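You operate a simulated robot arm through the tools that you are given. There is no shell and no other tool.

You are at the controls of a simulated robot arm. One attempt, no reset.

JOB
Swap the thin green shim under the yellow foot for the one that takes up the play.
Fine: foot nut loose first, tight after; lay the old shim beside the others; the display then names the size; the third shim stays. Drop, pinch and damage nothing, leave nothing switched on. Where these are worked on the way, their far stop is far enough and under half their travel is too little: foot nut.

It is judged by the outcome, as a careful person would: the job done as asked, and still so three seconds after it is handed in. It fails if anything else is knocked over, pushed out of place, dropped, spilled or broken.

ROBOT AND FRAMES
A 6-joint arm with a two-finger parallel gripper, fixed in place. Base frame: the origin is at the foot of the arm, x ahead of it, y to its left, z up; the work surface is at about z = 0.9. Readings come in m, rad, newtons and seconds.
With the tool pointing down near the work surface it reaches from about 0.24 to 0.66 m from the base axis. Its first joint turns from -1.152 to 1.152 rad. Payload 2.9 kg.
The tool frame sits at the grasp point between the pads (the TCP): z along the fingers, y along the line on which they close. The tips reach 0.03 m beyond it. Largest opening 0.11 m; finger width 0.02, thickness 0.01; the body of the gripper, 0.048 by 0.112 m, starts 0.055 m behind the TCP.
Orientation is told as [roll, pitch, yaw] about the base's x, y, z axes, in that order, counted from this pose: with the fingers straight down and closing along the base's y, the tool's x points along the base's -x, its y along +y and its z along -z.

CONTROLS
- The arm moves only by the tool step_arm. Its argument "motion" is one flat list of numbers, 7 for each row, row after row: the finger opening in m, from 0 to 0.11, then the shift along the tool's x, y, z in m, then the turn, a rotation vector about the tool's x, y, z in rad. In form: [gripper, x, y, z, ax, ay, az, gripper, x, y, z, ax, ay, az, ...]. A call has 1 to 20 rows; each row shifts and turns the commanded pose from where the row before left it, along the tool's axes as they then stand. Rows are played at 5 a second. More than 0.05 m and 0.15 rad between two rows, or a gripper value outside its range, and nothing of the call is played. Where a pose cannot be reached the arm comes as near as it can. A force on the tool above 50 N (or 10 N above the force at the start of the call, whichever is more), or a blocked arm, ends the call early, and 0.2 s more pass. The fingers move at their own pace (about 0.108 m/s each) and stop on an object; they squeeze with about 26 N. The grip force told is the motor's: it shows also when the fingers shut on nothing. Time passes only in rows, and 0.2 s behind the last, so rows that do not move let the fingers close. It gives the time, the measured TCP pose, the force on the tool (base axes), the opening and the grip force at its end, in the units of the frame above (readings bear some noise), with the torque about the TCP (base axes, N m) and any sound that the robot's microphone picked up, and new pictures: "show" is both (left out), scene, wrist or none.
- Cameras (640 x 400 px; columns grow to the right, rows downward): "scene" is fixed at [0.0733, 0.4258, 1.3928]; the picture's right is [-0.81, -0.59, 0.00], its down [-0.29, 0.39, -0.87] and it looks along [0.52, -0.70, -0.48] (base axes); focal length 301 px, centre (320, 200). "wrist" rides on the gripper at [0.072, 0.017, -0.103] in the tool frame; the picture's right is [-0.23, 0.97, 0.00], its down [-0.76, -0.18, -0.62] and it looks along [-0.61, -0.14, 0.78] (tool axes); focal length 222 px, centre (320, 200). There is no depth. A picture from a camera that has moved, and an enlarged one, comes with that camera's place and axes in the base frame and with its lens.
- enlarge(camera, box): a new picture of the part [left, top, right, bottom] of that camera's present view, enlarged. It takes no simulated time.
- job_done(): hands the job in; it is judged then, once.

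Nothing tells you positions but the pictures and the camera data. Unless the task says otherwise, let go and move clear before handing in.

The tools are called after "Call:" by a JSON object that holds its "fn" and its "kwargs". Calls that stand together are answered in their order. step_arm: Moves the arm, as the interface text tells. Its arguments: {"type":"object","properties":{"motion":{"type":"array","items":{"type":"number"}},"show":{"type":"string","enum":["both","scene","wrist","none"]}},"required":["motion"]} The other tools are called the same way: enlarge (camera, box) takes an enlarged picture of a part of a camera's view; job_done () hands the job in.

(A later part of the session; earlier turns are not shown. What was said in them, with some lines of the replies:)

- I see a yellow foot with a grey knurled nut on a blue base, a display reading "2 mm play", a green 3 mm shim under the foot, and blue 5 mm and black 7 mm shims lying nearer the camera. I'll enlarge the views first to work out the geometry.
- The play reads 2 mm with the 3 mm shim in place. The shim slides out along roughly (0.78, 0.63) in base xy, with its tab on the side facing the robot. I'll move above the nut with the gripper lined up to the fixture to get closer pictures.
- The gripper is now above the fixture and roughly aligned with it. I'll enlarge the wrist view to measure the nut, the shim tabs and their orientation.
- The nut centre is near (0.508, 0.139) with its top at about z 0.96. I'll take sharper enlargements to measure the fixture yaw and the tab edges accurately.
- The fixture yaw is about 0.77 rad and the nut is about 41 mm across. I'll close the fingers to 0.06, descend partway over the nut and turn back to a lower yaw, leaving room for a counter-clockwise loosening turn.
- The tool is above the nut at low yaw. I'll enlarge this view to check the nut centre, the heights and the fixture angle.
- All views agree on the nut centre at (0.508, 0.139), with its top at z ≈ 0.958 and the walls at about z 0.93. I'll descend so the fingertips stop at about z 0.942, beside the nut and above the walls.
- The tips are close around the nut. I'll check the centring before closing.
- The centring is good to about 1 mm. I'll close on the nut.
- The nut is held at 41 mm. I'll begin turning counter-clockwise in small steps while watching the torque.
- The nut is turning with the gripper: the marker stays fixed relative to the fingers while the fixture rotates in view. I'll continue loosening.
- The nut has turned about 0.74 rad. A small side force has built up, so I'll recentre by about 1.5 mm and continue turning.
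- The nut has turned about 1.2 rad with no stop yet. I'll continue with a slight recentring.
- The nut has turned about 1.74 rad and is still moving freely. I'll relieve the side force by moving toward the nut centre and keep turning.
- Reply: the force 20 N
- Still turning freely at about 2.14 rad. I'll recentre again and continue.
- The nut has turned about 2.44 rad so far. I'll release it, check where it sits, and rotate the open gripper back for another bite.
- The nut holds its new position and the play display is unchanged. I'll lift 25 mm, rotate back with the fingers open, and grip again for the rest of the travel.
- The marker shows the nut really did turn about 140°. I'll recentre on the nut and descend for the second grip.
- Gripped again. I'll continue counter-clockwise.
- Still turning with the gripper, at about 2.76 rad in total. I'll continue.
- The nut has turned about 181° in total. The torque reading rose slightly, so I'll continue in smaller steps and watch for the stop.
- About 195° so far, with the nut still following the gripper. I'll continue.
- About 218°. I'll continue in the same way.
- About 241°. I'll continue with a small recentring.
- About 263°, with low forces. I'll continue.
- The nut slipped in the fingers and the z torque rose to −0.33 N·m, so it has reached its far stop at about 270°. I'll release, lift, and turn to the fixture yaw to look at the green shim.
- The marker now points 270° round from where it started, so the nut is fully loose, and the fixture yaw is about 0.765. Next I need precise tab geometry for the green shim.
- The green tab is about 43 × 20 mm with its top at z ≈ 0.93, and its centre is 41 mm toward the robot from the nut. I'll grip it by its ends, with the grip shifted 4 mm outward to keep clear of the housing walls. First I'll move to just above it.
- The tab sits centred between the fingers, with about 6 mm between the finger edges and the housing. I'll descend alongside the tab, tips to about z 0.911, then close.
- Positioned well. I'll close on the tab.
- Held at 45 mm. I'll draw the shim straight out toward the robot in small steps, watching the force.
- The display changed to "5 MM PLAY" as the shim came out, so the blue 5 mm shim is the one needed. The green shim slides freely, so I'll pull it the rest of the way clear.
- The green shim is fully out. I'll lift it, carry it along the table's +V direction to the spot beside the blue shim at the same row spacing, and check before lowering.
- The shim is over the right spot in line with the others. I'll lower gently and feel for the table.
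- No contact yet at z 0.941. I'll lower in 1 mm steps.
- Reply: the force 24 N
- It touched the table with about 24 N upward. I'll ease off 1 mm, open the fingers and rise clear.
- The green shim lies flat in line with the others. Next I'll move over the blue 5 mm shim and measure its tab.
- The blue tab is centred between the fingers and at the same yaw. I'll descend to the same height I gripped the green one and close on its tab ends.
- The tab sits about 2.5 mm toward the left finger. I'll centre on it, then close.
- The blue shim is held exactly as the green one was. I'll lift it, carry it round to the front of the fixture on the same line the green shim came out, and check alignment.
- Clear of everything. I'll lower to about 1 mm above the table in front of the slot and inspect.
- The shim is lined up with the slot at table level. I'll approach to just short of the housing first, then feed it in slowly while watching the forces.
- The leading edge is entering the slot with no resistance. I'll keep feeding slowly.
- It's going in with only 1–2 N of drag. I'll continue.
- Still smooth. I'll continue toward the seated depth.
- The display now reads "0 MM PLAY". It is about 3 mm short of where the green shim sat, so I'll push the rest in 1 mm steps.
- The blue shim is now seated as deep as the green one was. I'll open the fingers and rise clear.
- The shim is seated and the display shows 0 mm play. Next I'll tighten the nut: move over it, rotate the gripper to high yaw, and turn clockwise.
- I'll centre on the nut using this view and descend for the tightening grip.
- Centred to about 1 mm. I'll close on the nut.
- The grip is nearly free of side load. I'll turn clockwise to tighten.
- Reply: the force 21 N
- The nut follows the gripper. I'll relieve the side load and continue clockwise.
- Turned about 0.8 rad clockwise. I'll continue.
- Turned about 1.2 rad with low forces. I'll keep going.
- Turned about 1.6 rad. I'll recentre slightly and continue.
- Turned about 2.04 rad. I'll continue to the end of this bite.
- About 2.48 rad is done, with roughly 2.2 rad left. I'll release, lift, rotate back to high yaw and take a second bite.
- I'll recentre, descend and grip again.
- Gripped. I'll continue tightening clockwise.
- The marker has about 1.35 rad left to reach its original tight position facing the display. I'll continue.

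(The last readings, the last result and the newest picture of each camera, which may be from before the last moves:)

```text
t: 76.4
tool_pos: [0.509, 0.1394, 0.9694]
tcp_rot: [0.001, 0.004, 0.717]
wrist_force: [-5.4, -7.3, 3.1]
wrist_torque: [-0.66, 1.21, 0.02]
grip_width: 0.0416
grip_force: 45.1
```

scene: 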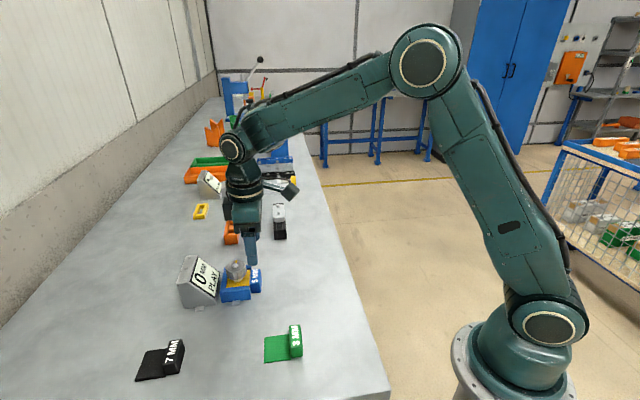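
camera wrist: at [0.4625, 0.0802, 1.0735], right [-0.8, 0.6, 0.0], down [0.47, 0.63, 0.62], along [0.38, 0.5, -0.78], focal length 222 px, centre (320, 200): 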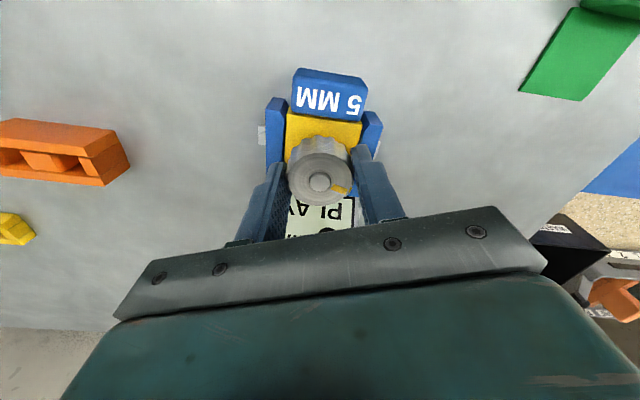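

Call:
{"fn": "step_arm", "kwargs": {"motion": [0.03, 0.0009, -0.0002, 0, 0, 0, 0.04, 0.03, 0, 0, 0, 0, 0, 0.08, 0.03, 0, 0, 0, 0, 0, 0.08, 0.03, 0, 0, 0, 0, 0, 0.08, 0.03, 0, 0, 0, 0, 0, 0.08, 0.03, 0, 0, 0, 0, 0, 0.08], "show": "wrist"}}

Call:
{"fn": "enlarge", "kwargs": {"camera": "wrist", "box": [240, 90, 400, 230]}}

```text
t: 77.8
tool_pos: [0.5082, 0.1395, 0.9701]
tcp_rot: [0.0, 0.0, 0.274]
wrist_force: [-5.7, 0.7, -0.6]
wrist_torque: [0.13, 0.21, -0.01]
grip_width: 0.0413
grip_force: 45.2
camera wrist: at [0.433, 0.136, 1.0731], right [-0.05, 1.0, 0.0], down [0.78, 0.04, 0.62], along [0.62, 0.03, -0.78], focal length 222 px, centre (320, 200)
```

wrist: 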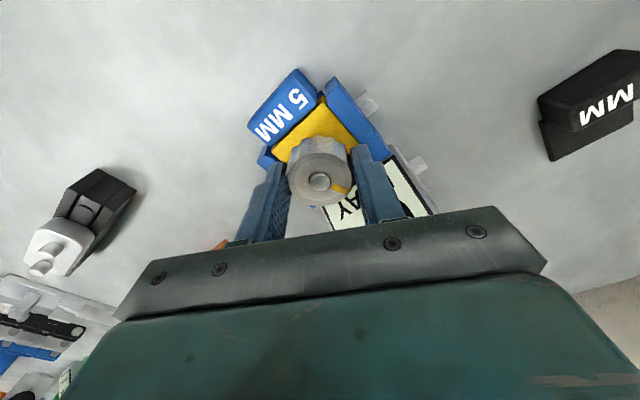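

```text
2.86 times, centred on (320, 160) of wrist
camera zoom: at [0.433, 0.136, 1.0731], right [-0.05, 1.0, 0.0], down [0.78, 0.04, 0.62], along [0.62, 0.03, -0.78], focal length 635 px, centre (320, 314)
```

zoom: 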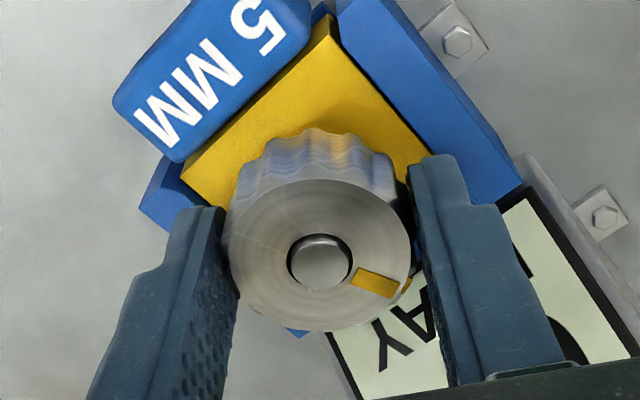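

About 0.45 rad remains. I'll continue in small steps, watching for the tight stop.

Call:
{"fn": "step_arm", "kwargs": {"motion": [0.03, 0.0004, 0, 0, 0, 0, 0.06, 0.03, 0, 0, 0, 0, 0, 0.06, 0.03, 0, 0, 0, 0, 0, 0.06, 0.03, 0, 0, 0, 0, 0, 0.06, 0.03, 0, 0, 0, 0, 0, 0.06], "show": "wrist"}}

Call:
{"fn": "enlarge", "kwargs": {"camera": "wrist", "box": [240, 90, 400, 230]}}

```text
t: 79.0
tool_pos: [0.5079, 0.1397, 0.9709]
tcp_rot: [-0.001, 0.0, -0.022]
wrist_force: [-6.0, 7.5, -2.6]
wrist_torque: [0.42, 1.08, 0.0]
grip_width: 0.0414
grip_force: 45.4
camera wrist: at [0.4357, 0.158, 1.0735], right [0.25, 0.97, 0.0], down [0.76, -0.2, 0.62], along [0.6, -0.16, -0.78], focal length 222 px, centre (320, 200)
```

wrist: 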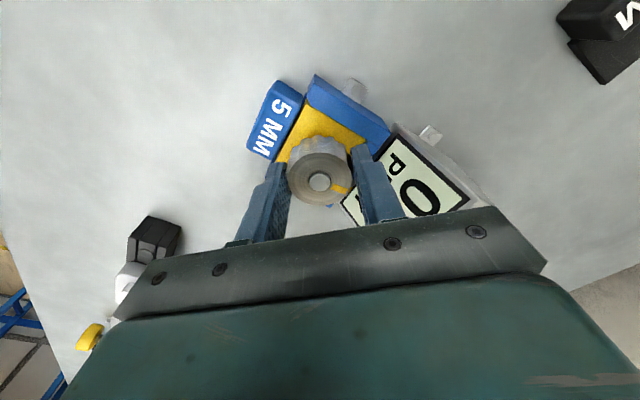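

```text
2.86 times, centred on (320, 160) of wrist
camera zoom: at [0.4357, 0.158, 1.0735], right [0.25, 0.97, 0.0], down [0.76, -0.2, 0.62], along [0.6, -0.16, -0.78], focal length 635 px, centre (320, 314)
```

zoom: 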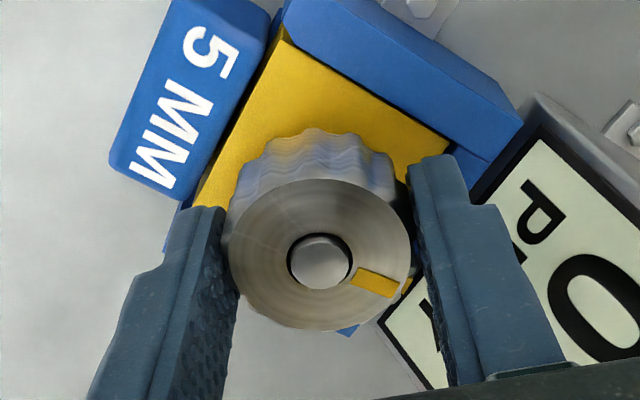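

Nearly there. A few more small steps to the tight stop.

Call:
{"fn": "step_arm", "kwargs": {"motion": [0.03, 0.0005, 0.0008, 0, 0, 0, 0.05, 0.03, 0, 0, 0, 0, 0, 0.05, 0.03, 0, 0, 0, 0, 0, 0.05, 0.03, 0, 0, 0, 0, 0, 0.05], "show": "wrist"}}

Call:
{"fn": "enlarge", "kwargs": {"camera": "wrist", "box": [240, 90, 400, 230]}}

```text
t: 80.0
tool_pos: [0.5078, 0.1394, 0.9718]
tcp_rot: [-0.001, -0.003, -0.224]
wrist_force: [-1.3, 1.4, -3.6]
wrist_torque: [-0.01, -0.36, 0.53]
grip_width: 0.0414
grip_force: 45.0
camera wrist: at [0.4407, 0.1718, 1.0737], right [0.44, 0.9, 0.0], down [0.7, -0.34, 0.62], along [0.56, -0.27, -0.78], focal length 222 px, centre (320, 200)
```

wrist: 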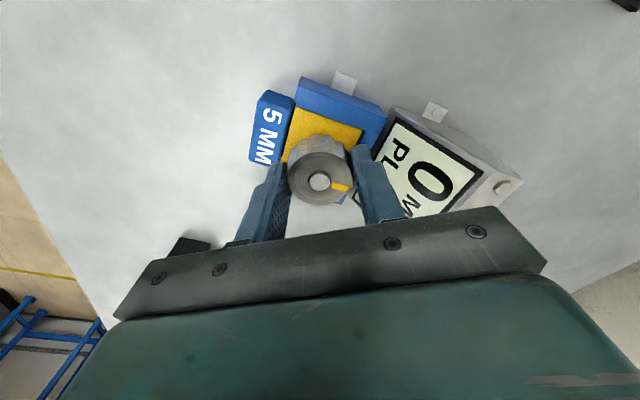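

```text
2.86 times, centred on (320, 160) of wrist
camera zoom: at [0.4407, 0.1718, 1.0737], right [0.44, 0.9, 0.0], down [0.7, -0.34, 0.62], along [0.56, -0.27, -0.78], focal length 635 px, centre (320, 314)
```

zoom: 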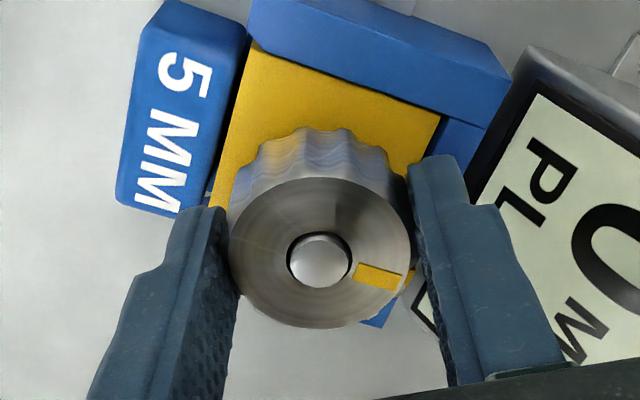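

The z torque rose to +0.53 N·m and the marker is back pointing at the display, so the nut is tight at its stop. I'll release, lift and back away for a final check.

Call:
{"fn": "step_arm", "kwargs": {"motion": [0.06, 0, 0, 0, 0, 0, 0, 0.06, 0, 0, 0, 0, 0, 0, 0.06, 0, 0, -0.03, 0, 0, 0, 0.06, 0, 0, -0.04, 0, 0, 0, 0.06, 0, 0, -0.04, 0, 0, 0, 0.06, 0.03, 0, -0.04, 0, 0, -0.1, 0.06, 0.03, 0, -0.03, 0, 0, -0.1, 0.06, 0.03, 0, 0, 0, 0, -0.1, 0.06, 0, 0, 0, 0, 0, 0], "show": "both"}}

Call:
{"fn": "enlarge", "kwargs": {"camera": "scene", "box": [170, 235, 290, 310]}}

Call:
{"fn": "enlarge", "kwargs": {"camera": "wrist", "box": [260, 60, 420, 200]}}

Call:
{"fn": "enlarge", "kwargs": {"camera": "scene", "box": [120, 230, 320, 400]}}

```text
t: 82.0
tool_pos: [0.4158, 0.1524, 1.1526]
tcp_rot: [-0.001, -0.002, 0.078]
wrist_force: [-0.7, 0.1, 0.7]
wrist_torque: [0.0, 0.02, 0.0]
grip_width: 0.0601
grip_force: 0.1
camera wrist: at [0.3428, 0.1628, 1.2554], right [0.15, 0.99, 0.0], down [0.77, -0.12, 0.62], along [0.62, -0.09, -0.78], focal length 222 px, centre (320, 200)
```

scene: 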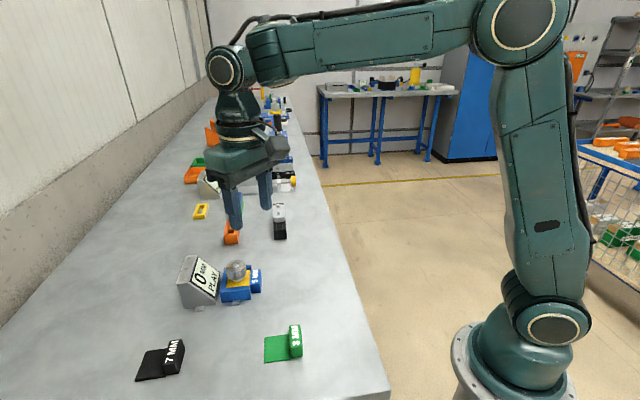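
wrist: 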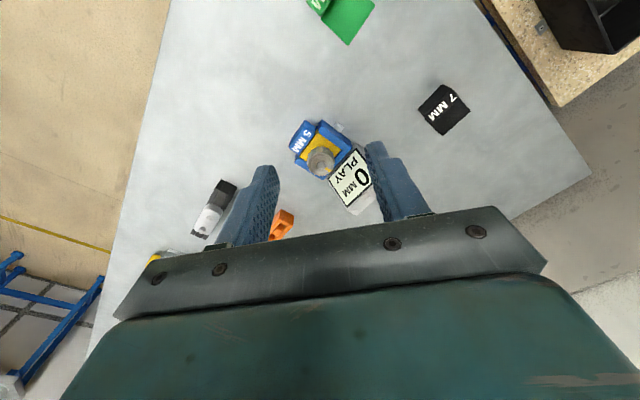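

```text
5.33 times, centred on (230, 272) of scene
camera zoom: at [0.0733, 0.4258, 1.3928], right [-0.81, -0.59, 0.0], down [-0.29, 0.39, -0.87], along [0.52, -0.7, -0.48], focal length 1603 px, centre (800, -187)
```

zoom: 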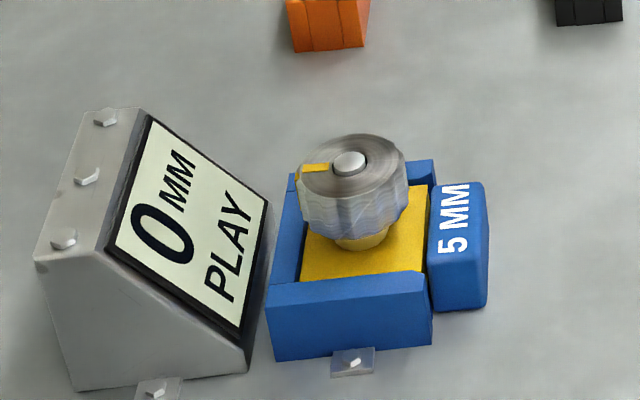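

```text
2.86 times, centred on (340, 130) of wrist
camera zoom: at [0.3428, 0.1628, 1.2554], right [0.15, 0.99, 0.0], down [0.77, -0.12, 0.62], along [0.62, -0.09, -0.78], focal length 635 px, centre (263, 400)
```

zoom: 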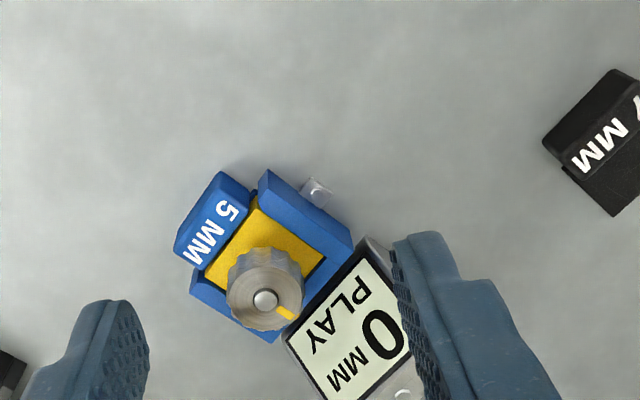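

```text
2.35 times, centred on (220, 315) of scene
camera zoom: at [0.0733, 0.4258, 1.3928], right [-0.81, -0.59, 0.0], down [-0.29, 0.39, -0.87], along [0.52, -0.7, -0.48], focal length 707 px, centre (555, -71)
```

zoom: 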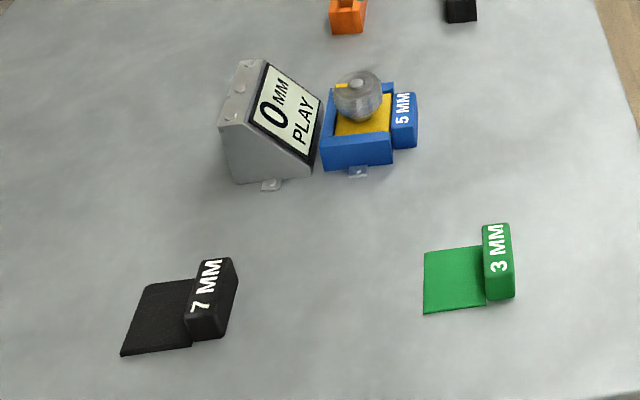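

The fixture is finished: 0 mm play, 5 mm shim seated, nut tight. The green shim is now about 0.2 m from the 7 mm one because the blue's place between them is empty. I'll slide it over into that vacated place so it lies directly beside the 7 mm. First I'll go above the green shim.

Call:
{"fn": "step_arm", "kwargs": {"motion": [0.07, 0.0345, 0.0084, 0.03, 0, 0, 0, 0.07, 0.0345, 0.0084, 0.03, 0, 0, 0, 0.07, 0.0344, 0.0083, 0.03, 0, 0, 0, 0.07, 0, 0, 0.03, 0, 0, -0.14, 0.07, 0, 0, 0, 0, 0, -0.14, 0.07, 0, 0, 0, 0, 0, -0.14, 0.07, 0, 0, 0, 0, 0, -0.14, 0.07, 0, 0, 0, 0, 0, -0.14, 0.07, 0, 0, 0, 0, 0, 0], "show": "both"}}

Call:
{"fn": "enlarge", "kwargs": {"camera": "wrist", "box": [240, 60, 400, 200]}}

```text
t: 84.0
tool_pos: [0.3135, 0.1674, 1.031]
tcp_rot: [0.001, 0.0, 0.777]
wrist_force: [0.6, -0.6, 0.3]
wrist_torque: [0.01, -0.02, -0.01]
grip_width: 0.0701
grip_force: 0.0
camera wrist: at [0.2496, 0.1283, 1.1338], right [-0.52, 0.85, 0.0], down [0.67, 0.41, 0.62], along [0.53, 0.33, -0.78], focal length 222 px, centre (320, 200)
```

scene: 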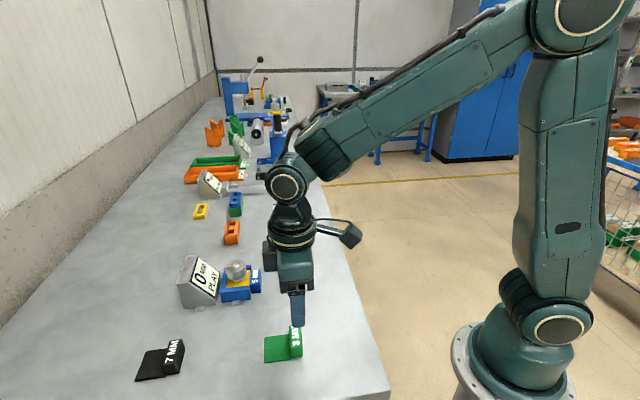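
wrist: 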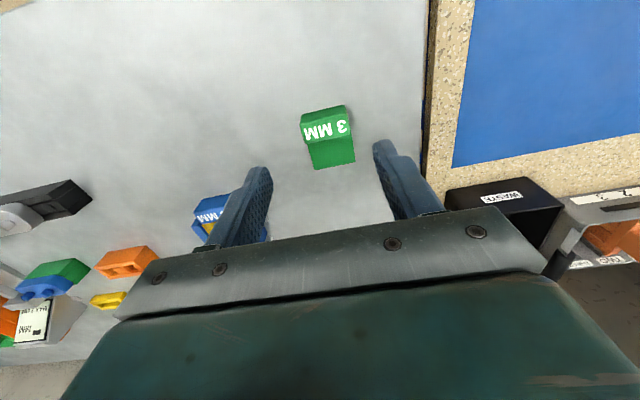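

```text
2.86 times, centred on (320, 130) of wrist
camera zoom: at [0.2496, 0.1283, 1.1338], right [-0.52, 0.85, 0.0], down [0.67, 0.41, 0.62], along [0.53, 0.33, -0.78], focal length 635 px, centre (320, 400)
```

zoom: 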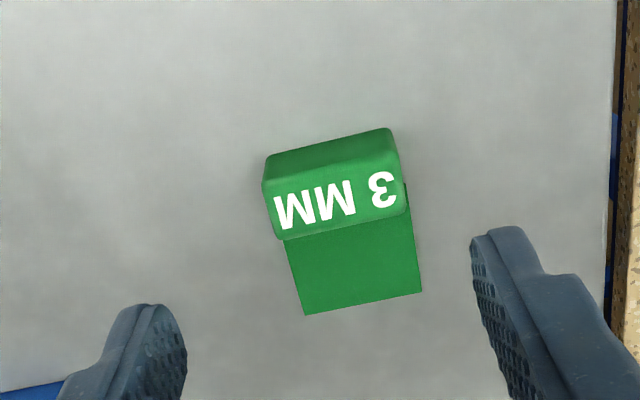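

The green tab is well within the open fingers. I'll descend and check the centring before closing.

Call:
{"fn": "step_arm", "kwargs": {"motion": [0.07, -0.0021, 0.0014, 0.03, 0, 0, 0, 0.07, 0, 0, 0.03, 0, 0, 0, 0.07, 0, 0, 0.029, 0, 0, 0, 0.07, 0, 0, 0, 0, 0, 0], "show": "wrist"}}

Call:
{"fn": "enlarge", "kwargs": {"camera": "wrist", "box": [240, 110, 400, 240]}}

```text
t: 85.0
tool_pos: [0.3137, 0.1719, 0.942]
tcp_rot: [0.0, 0.001, 0.777]
wrist_force: [-0.1, 0.2, -0.2]
wrist_torque: [0.04, 0.02, 0.05]
grip_width: 0.0701
grip_force: 0.2
camera wrist: at [0.2493, 0.1325, 1.0451], right [-0.52, 0.85, 0.0], down [0.67, 0.41, 0.62], along [0.53, 0.32, -0.78], focal length 222 px, centre (320, 200)
```

wrist: 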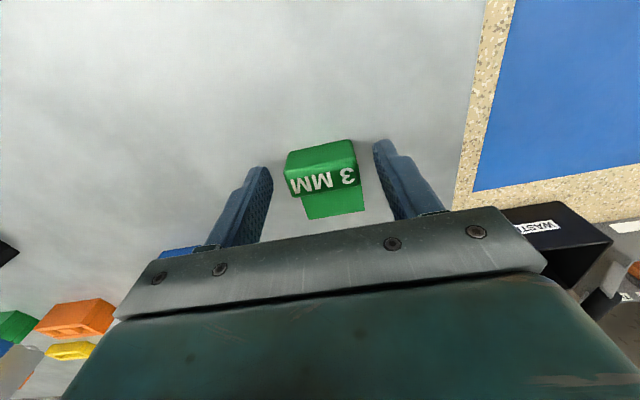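

```text
3.08 times, centred on (320, 175) of wrist
camera zoom: at [0.2493, 0.1325, 1.0451], right [-0.52, 0.85, 0.0], down [0.67, 0.41, 0.62], along [0.53, 0.32, -0.78], focal length 684 px, centre (320, 277)
```

zoom: 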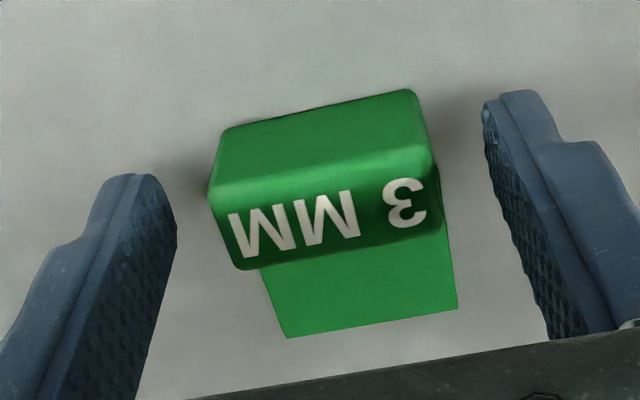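

Centred. I'll close, lift 25 mm, carry it 98 mm along the row to the blue's old place, and stop just above the table.

Call:
{"fn": "step_arm", "kwargs": {"motion": [0.03, 0, 0, 0, 0, 0, 0, 0.03, 0, 0, 0, 0, 0, 0, 0.03, 0, 0, 0, 0, 0, 0, 0.03, 0, 0, -0.025, 0, 0, 0, 0.03, -0.0246, -0.0008, 0, 0, 0, 0, 0.03, -0.0246, -0.0008, 0, 0, 0, 0, 0.03, -0.0246, -0.0008, 0, 0, 0, 0, 0.03, -0.0246, -0.0008, 0, 0, 0, 0, 0.03, 0, 0, 0, 0, 0, 0], "show": "both"}}

Call:
{"fn": "enlarge", "kwargs": {"camera": "scene", "box": [120, 270, 320, 400]}}

```text
t: 87.0
tool_pos: [0.3868, 0.2382, 0.9671]
tcp_rot: [-0.001, -0.001, 0.776]
wrist_force: [0.2, -1.0, -0.8]
wrist_torque: [0.01, 0.0, -0.01]
grip_width: 0.045
grip_force: 25.7
camera wrist: at [0.3239, 0.199, 1.0701], right [-0.52, 0.85, 0.0], down [0.67, 0.41, 0.62], along [0.53, 0.32, -0.78], focal length 222 px, centre (320, 200)
```

scene: 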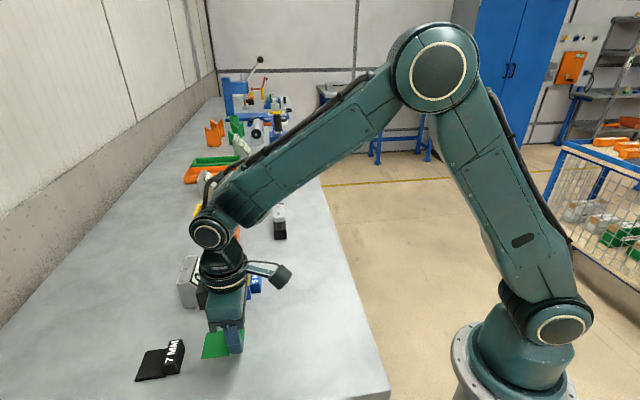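
wrist: 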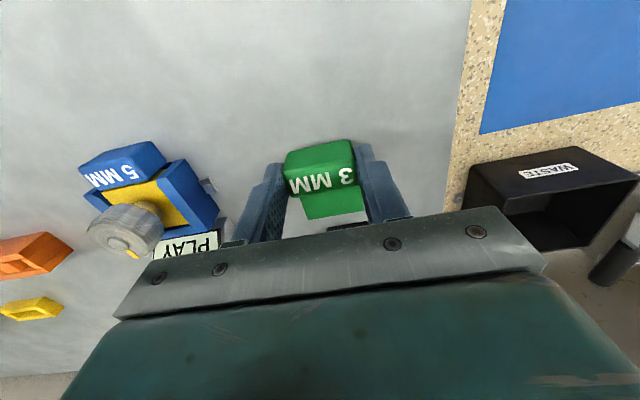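

```text
3.08 times, centred on (220, 335) of scene
camera zoom: at [0.0734, 0.4258, 1.3927], right [-0.81, -0.59, 0.0], down [-0.29, 0.39, -0.87], along [0.52, -0.7, -0.48], focal length 925 px, centre (628, -215)
```

zoom: 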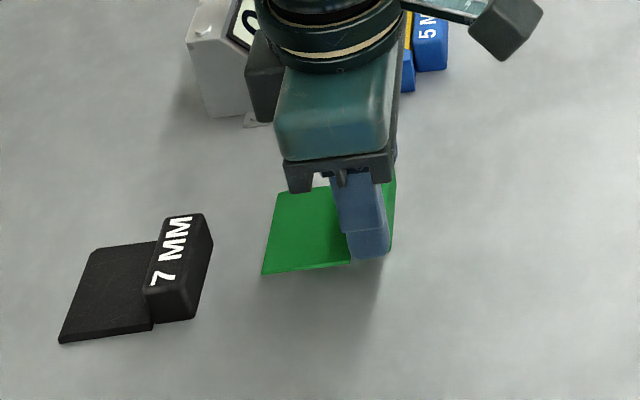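

The position is right, with clear space to the 7 mm shim. I'll lower gently to the table.

Call:
{"fn": "step_arm", "kwargs": {"motion": [0.03, 0, 0, 0.012, 0, 0, 0, 0.03, 0, 0, 0.01, 0, 0, 0, 0.03, 0, 0, 0.002, 0, 0, 0, 0.03, 0, 0, 0.0005, 0, 0, 0, 0.03, 0, 0, 0, 0, 0, 0], "show": "none"}}

```text
t: 88.2
tool_pos: [0.3865, 0.2375, 0.9431]
tcp_rot: [0.0, -0.001, 0.776]
wrist_force: [0.2, -0.8, 0.1]
wrist_torque: [0.01, -0.03, -0.05]
grip_width: 0.0448
grip_force: 26.5
```

Call:
{"fn": "step_arm", "kwargs": {"motion": [0.03, 0, 0, 0.0005, 0, 0, 0, 0.03, 0, 0, 0.0003, 0, 0, 0, 0.03, 0, 0, 0, 0, 0, 0], "show": "none"}}

```text
t: 89.0
tool_pos: [0.3861, 0.2367, 0.9423]
tcp_rot: [0.0, -0.001, 0.777]
wrist_force: [-2.8, -2.2, 9.3]
wrist_torque: [-0.09, 0.08, 0.04]
grip_width: 0.0451
grip_force: 25.7
```

The shim is resting on the table with about 9 N. I'll open the fingers, wait, and rise well clear.

Call:
{"fn": "step_arm", "kwargs": {"motion": [0.03, 0, 0, -0.0003, 0, 0, 0, 0.07, 0, 0, 0, 0, 0, 0, 0.07, 0, 0, 0, 0, 0, 0, 0.07, 0, 0, -0.015, 0, 0, 0, 0.07, 0, 0, -0.04, 0, 0, 0, 0.07, 0, 0, -0.045, 0, 0, 0, 0.07, 0.03, 0, -0.045, 0, 0, 0, 0.07, 0.03, 0, -0.04, 0, 0, 0, 0.07, 0, 0, 0, 0, 0, 0], "show": "both"}}

Call:
{"fn": "enlarge", "kwargs": {"camera": "scene", "box": [120, 230, 320, 400]}}

Call:
{"fn": "enlarge", "kwargs": {"camera": "scene", "box": [170, 235, 290, 310]}}

Call:
{"fn": "enlarge", "kwargs": {"camera": "wrist", "box": [100, 0, 500, 220]}}

```text
refused: row 7 steps farther than a row can; nothing moved
```

```text
2.35 times, centred on (220, 315) of scene
camera zoom: at [0.0732, 0.4257, 1.3928], right [-0.81, -0.59, 0.0], down [-0.29, 0.39, -0.87], along [0.52, -0.7, -0.48], focal length 707 px, centre (555, -71)
```

zoom: 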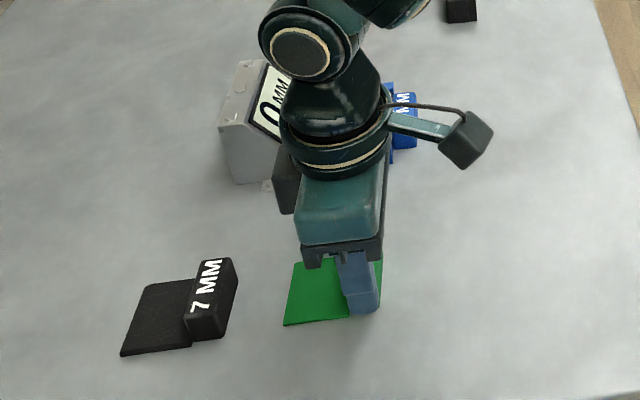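

```text
5.33 times, centred on (230, 272) of scene
camera zoom: at [0.0732, 0.4257, 1.3928], right [-0.81, -0.59, 0.0], down [-0.29, 0.39, -0.87], along [0.52, -0.7, -0.48], focal length 1603 px, centre (800, -187)
```

zoom: 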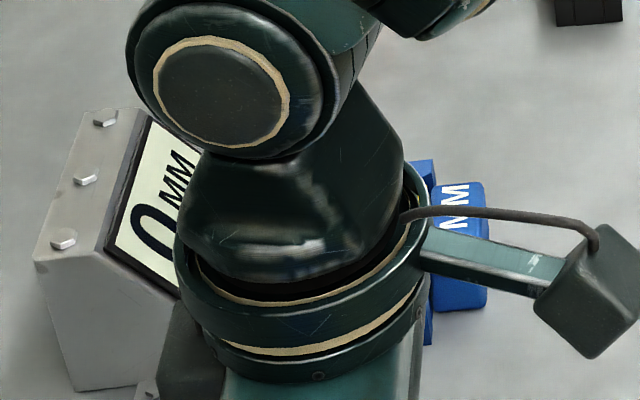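

```text
1.60 times, centred on (300, 110) of wrist
camera zoom: at [0.323, 0.1985, 1.0451], right [-0.52, 0.85, 0.0], down [0.67, 0.41, 0.62], along [0.53, 0.32, -0.78], focal length 355 px, centre (352, 344)
```

zoom: 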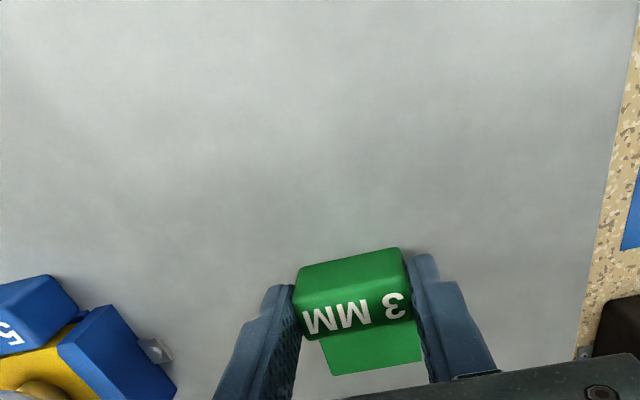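

One row exceeded the step limit, so nothing moved and the shim is still held on the table. I'll repeat with smaller rows.

Call:
{"fn": "step_arm", "kwargs": {"motion": [0.03, 0, 0, -0.0003, 0, 0, 0, 0.07, 0, 0, 0, 0, 0, 0, 0.07, 0, 0, 0, 0, 0, 0, 0.07, 0, 0, -0.015, 0, 0, 0, 0.07, 0, 0, -0.035, 0, 0, 0, 0.07, 0, 0, -0.04, 0, 0, 0, 0.07, 0.02, 0, -0.035, 0, 0, 0, 0.07, 0.02, 0, -0.035, 0, 0, 0, 0.07, 0.02, 0, -0.03, 0, 0, 0, 0.07, 0, 0, 0, 0, 0, 0], "show": "both"}}

Call:
{"fn": "enlarge", "kwargs": {"camera": "scene", "box": [120, 230, 320, 400]}}

Call:
{"fn": "enlarge", "kwargs": {"camera": "wrist", "box": [100, 40, 500, 240]}}

```text
t: 91.2
tool_pos: [0.3448, 0.196, 1.1348]
tcp_rot: [-0.001, -0.001, 0.778]
wrist_force: [-0.3, -0.7, 0.0]
wrist_torque: [-0.04, 0.0, -0.01]
grip_width: 0.0701
grip_force: 0.1
camera wrist: at [0.2812, 0.1558, 1.2379], right [-0.52, 0.85, 0.0], down [0.67, 0.41, 0.62], along [0.53, 0.32, -0.78], focal length 222 px, centre (320, 200)
```

scene: 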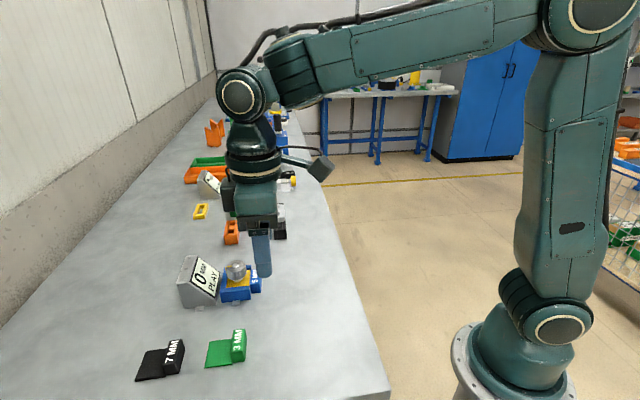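
wrist: 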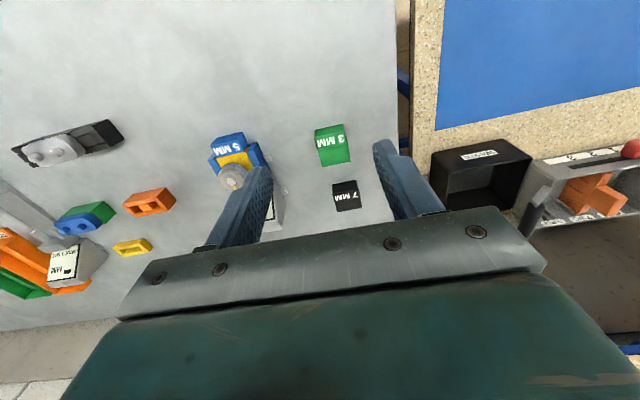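

```text
2.35 times, centred on (220, 315) of scene
camera zoom: at [0.0733, 0.4258, 1.3928], right [-0.81, -0.59, 0.0], down [-0.29, 0.39, -0.87], along [0.52, -0.7, -0.48], focal length 707 px, centre (555, -71)
```

zoom: 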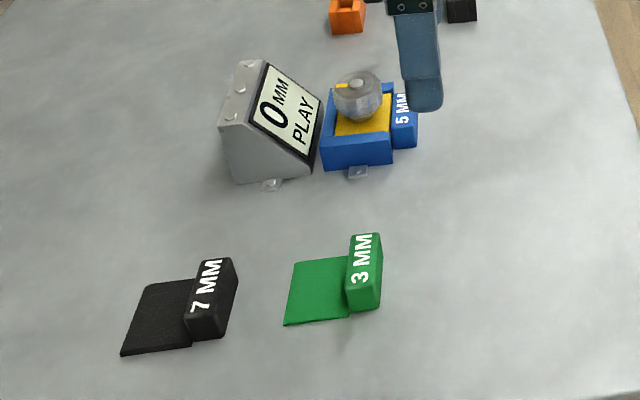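

```text
1.60 times, centred on (300, 140) of wrist
camera zoom: at [0.2812, 0.1558, 1.2379], right [-0.52, 0.85, 0.0], down [0.67, 0.41, 0.62], along [0.53, 0.32, -0.78], focal length 355 px, centre (352, 296)
```

zoom: 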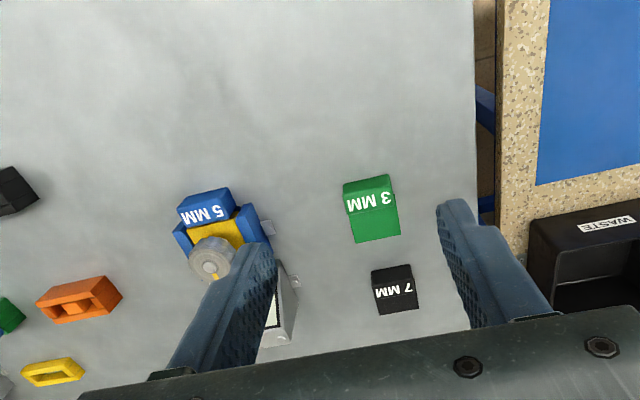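

Everything is in its final state and the arm is clear:
- The 5 mm shim is fully under the foot.
- The nut is tight at its stop, with the marker back facing the display.
- The display reads 0 mm play.
- The green 3 mm shim lies flat beside the 7 mm shim, which was not touched.

I'm handing the job in.

Call:
{"fn": "job_done", "kwargs": {}}

```text
The job is handed in.
```

The green 3 mm shim is out and the blue 5 mm shim is in its place. The display now reads 0 mm play.

- **Foot nut:** I loosened it to its far stop, about 270°. After the swap I tightened it back to its stop, and its marker faces the display again as at the start.
- **Size:** with the green shim out, the display read 5 mm, so I used the blue 5 mm shim. It sits about as deep as the green one did.
- **Old shim:** I first laid the green shim at the end of the row. After fitting the blue one I moved it into the gap that left, so it now lies flat beside the 7 mm shim.
- **The rest:** I did not touch the 7 mm shim. Nothing was dropped or knocked out of place, nothing was switched on, and the arm is clear of the work.
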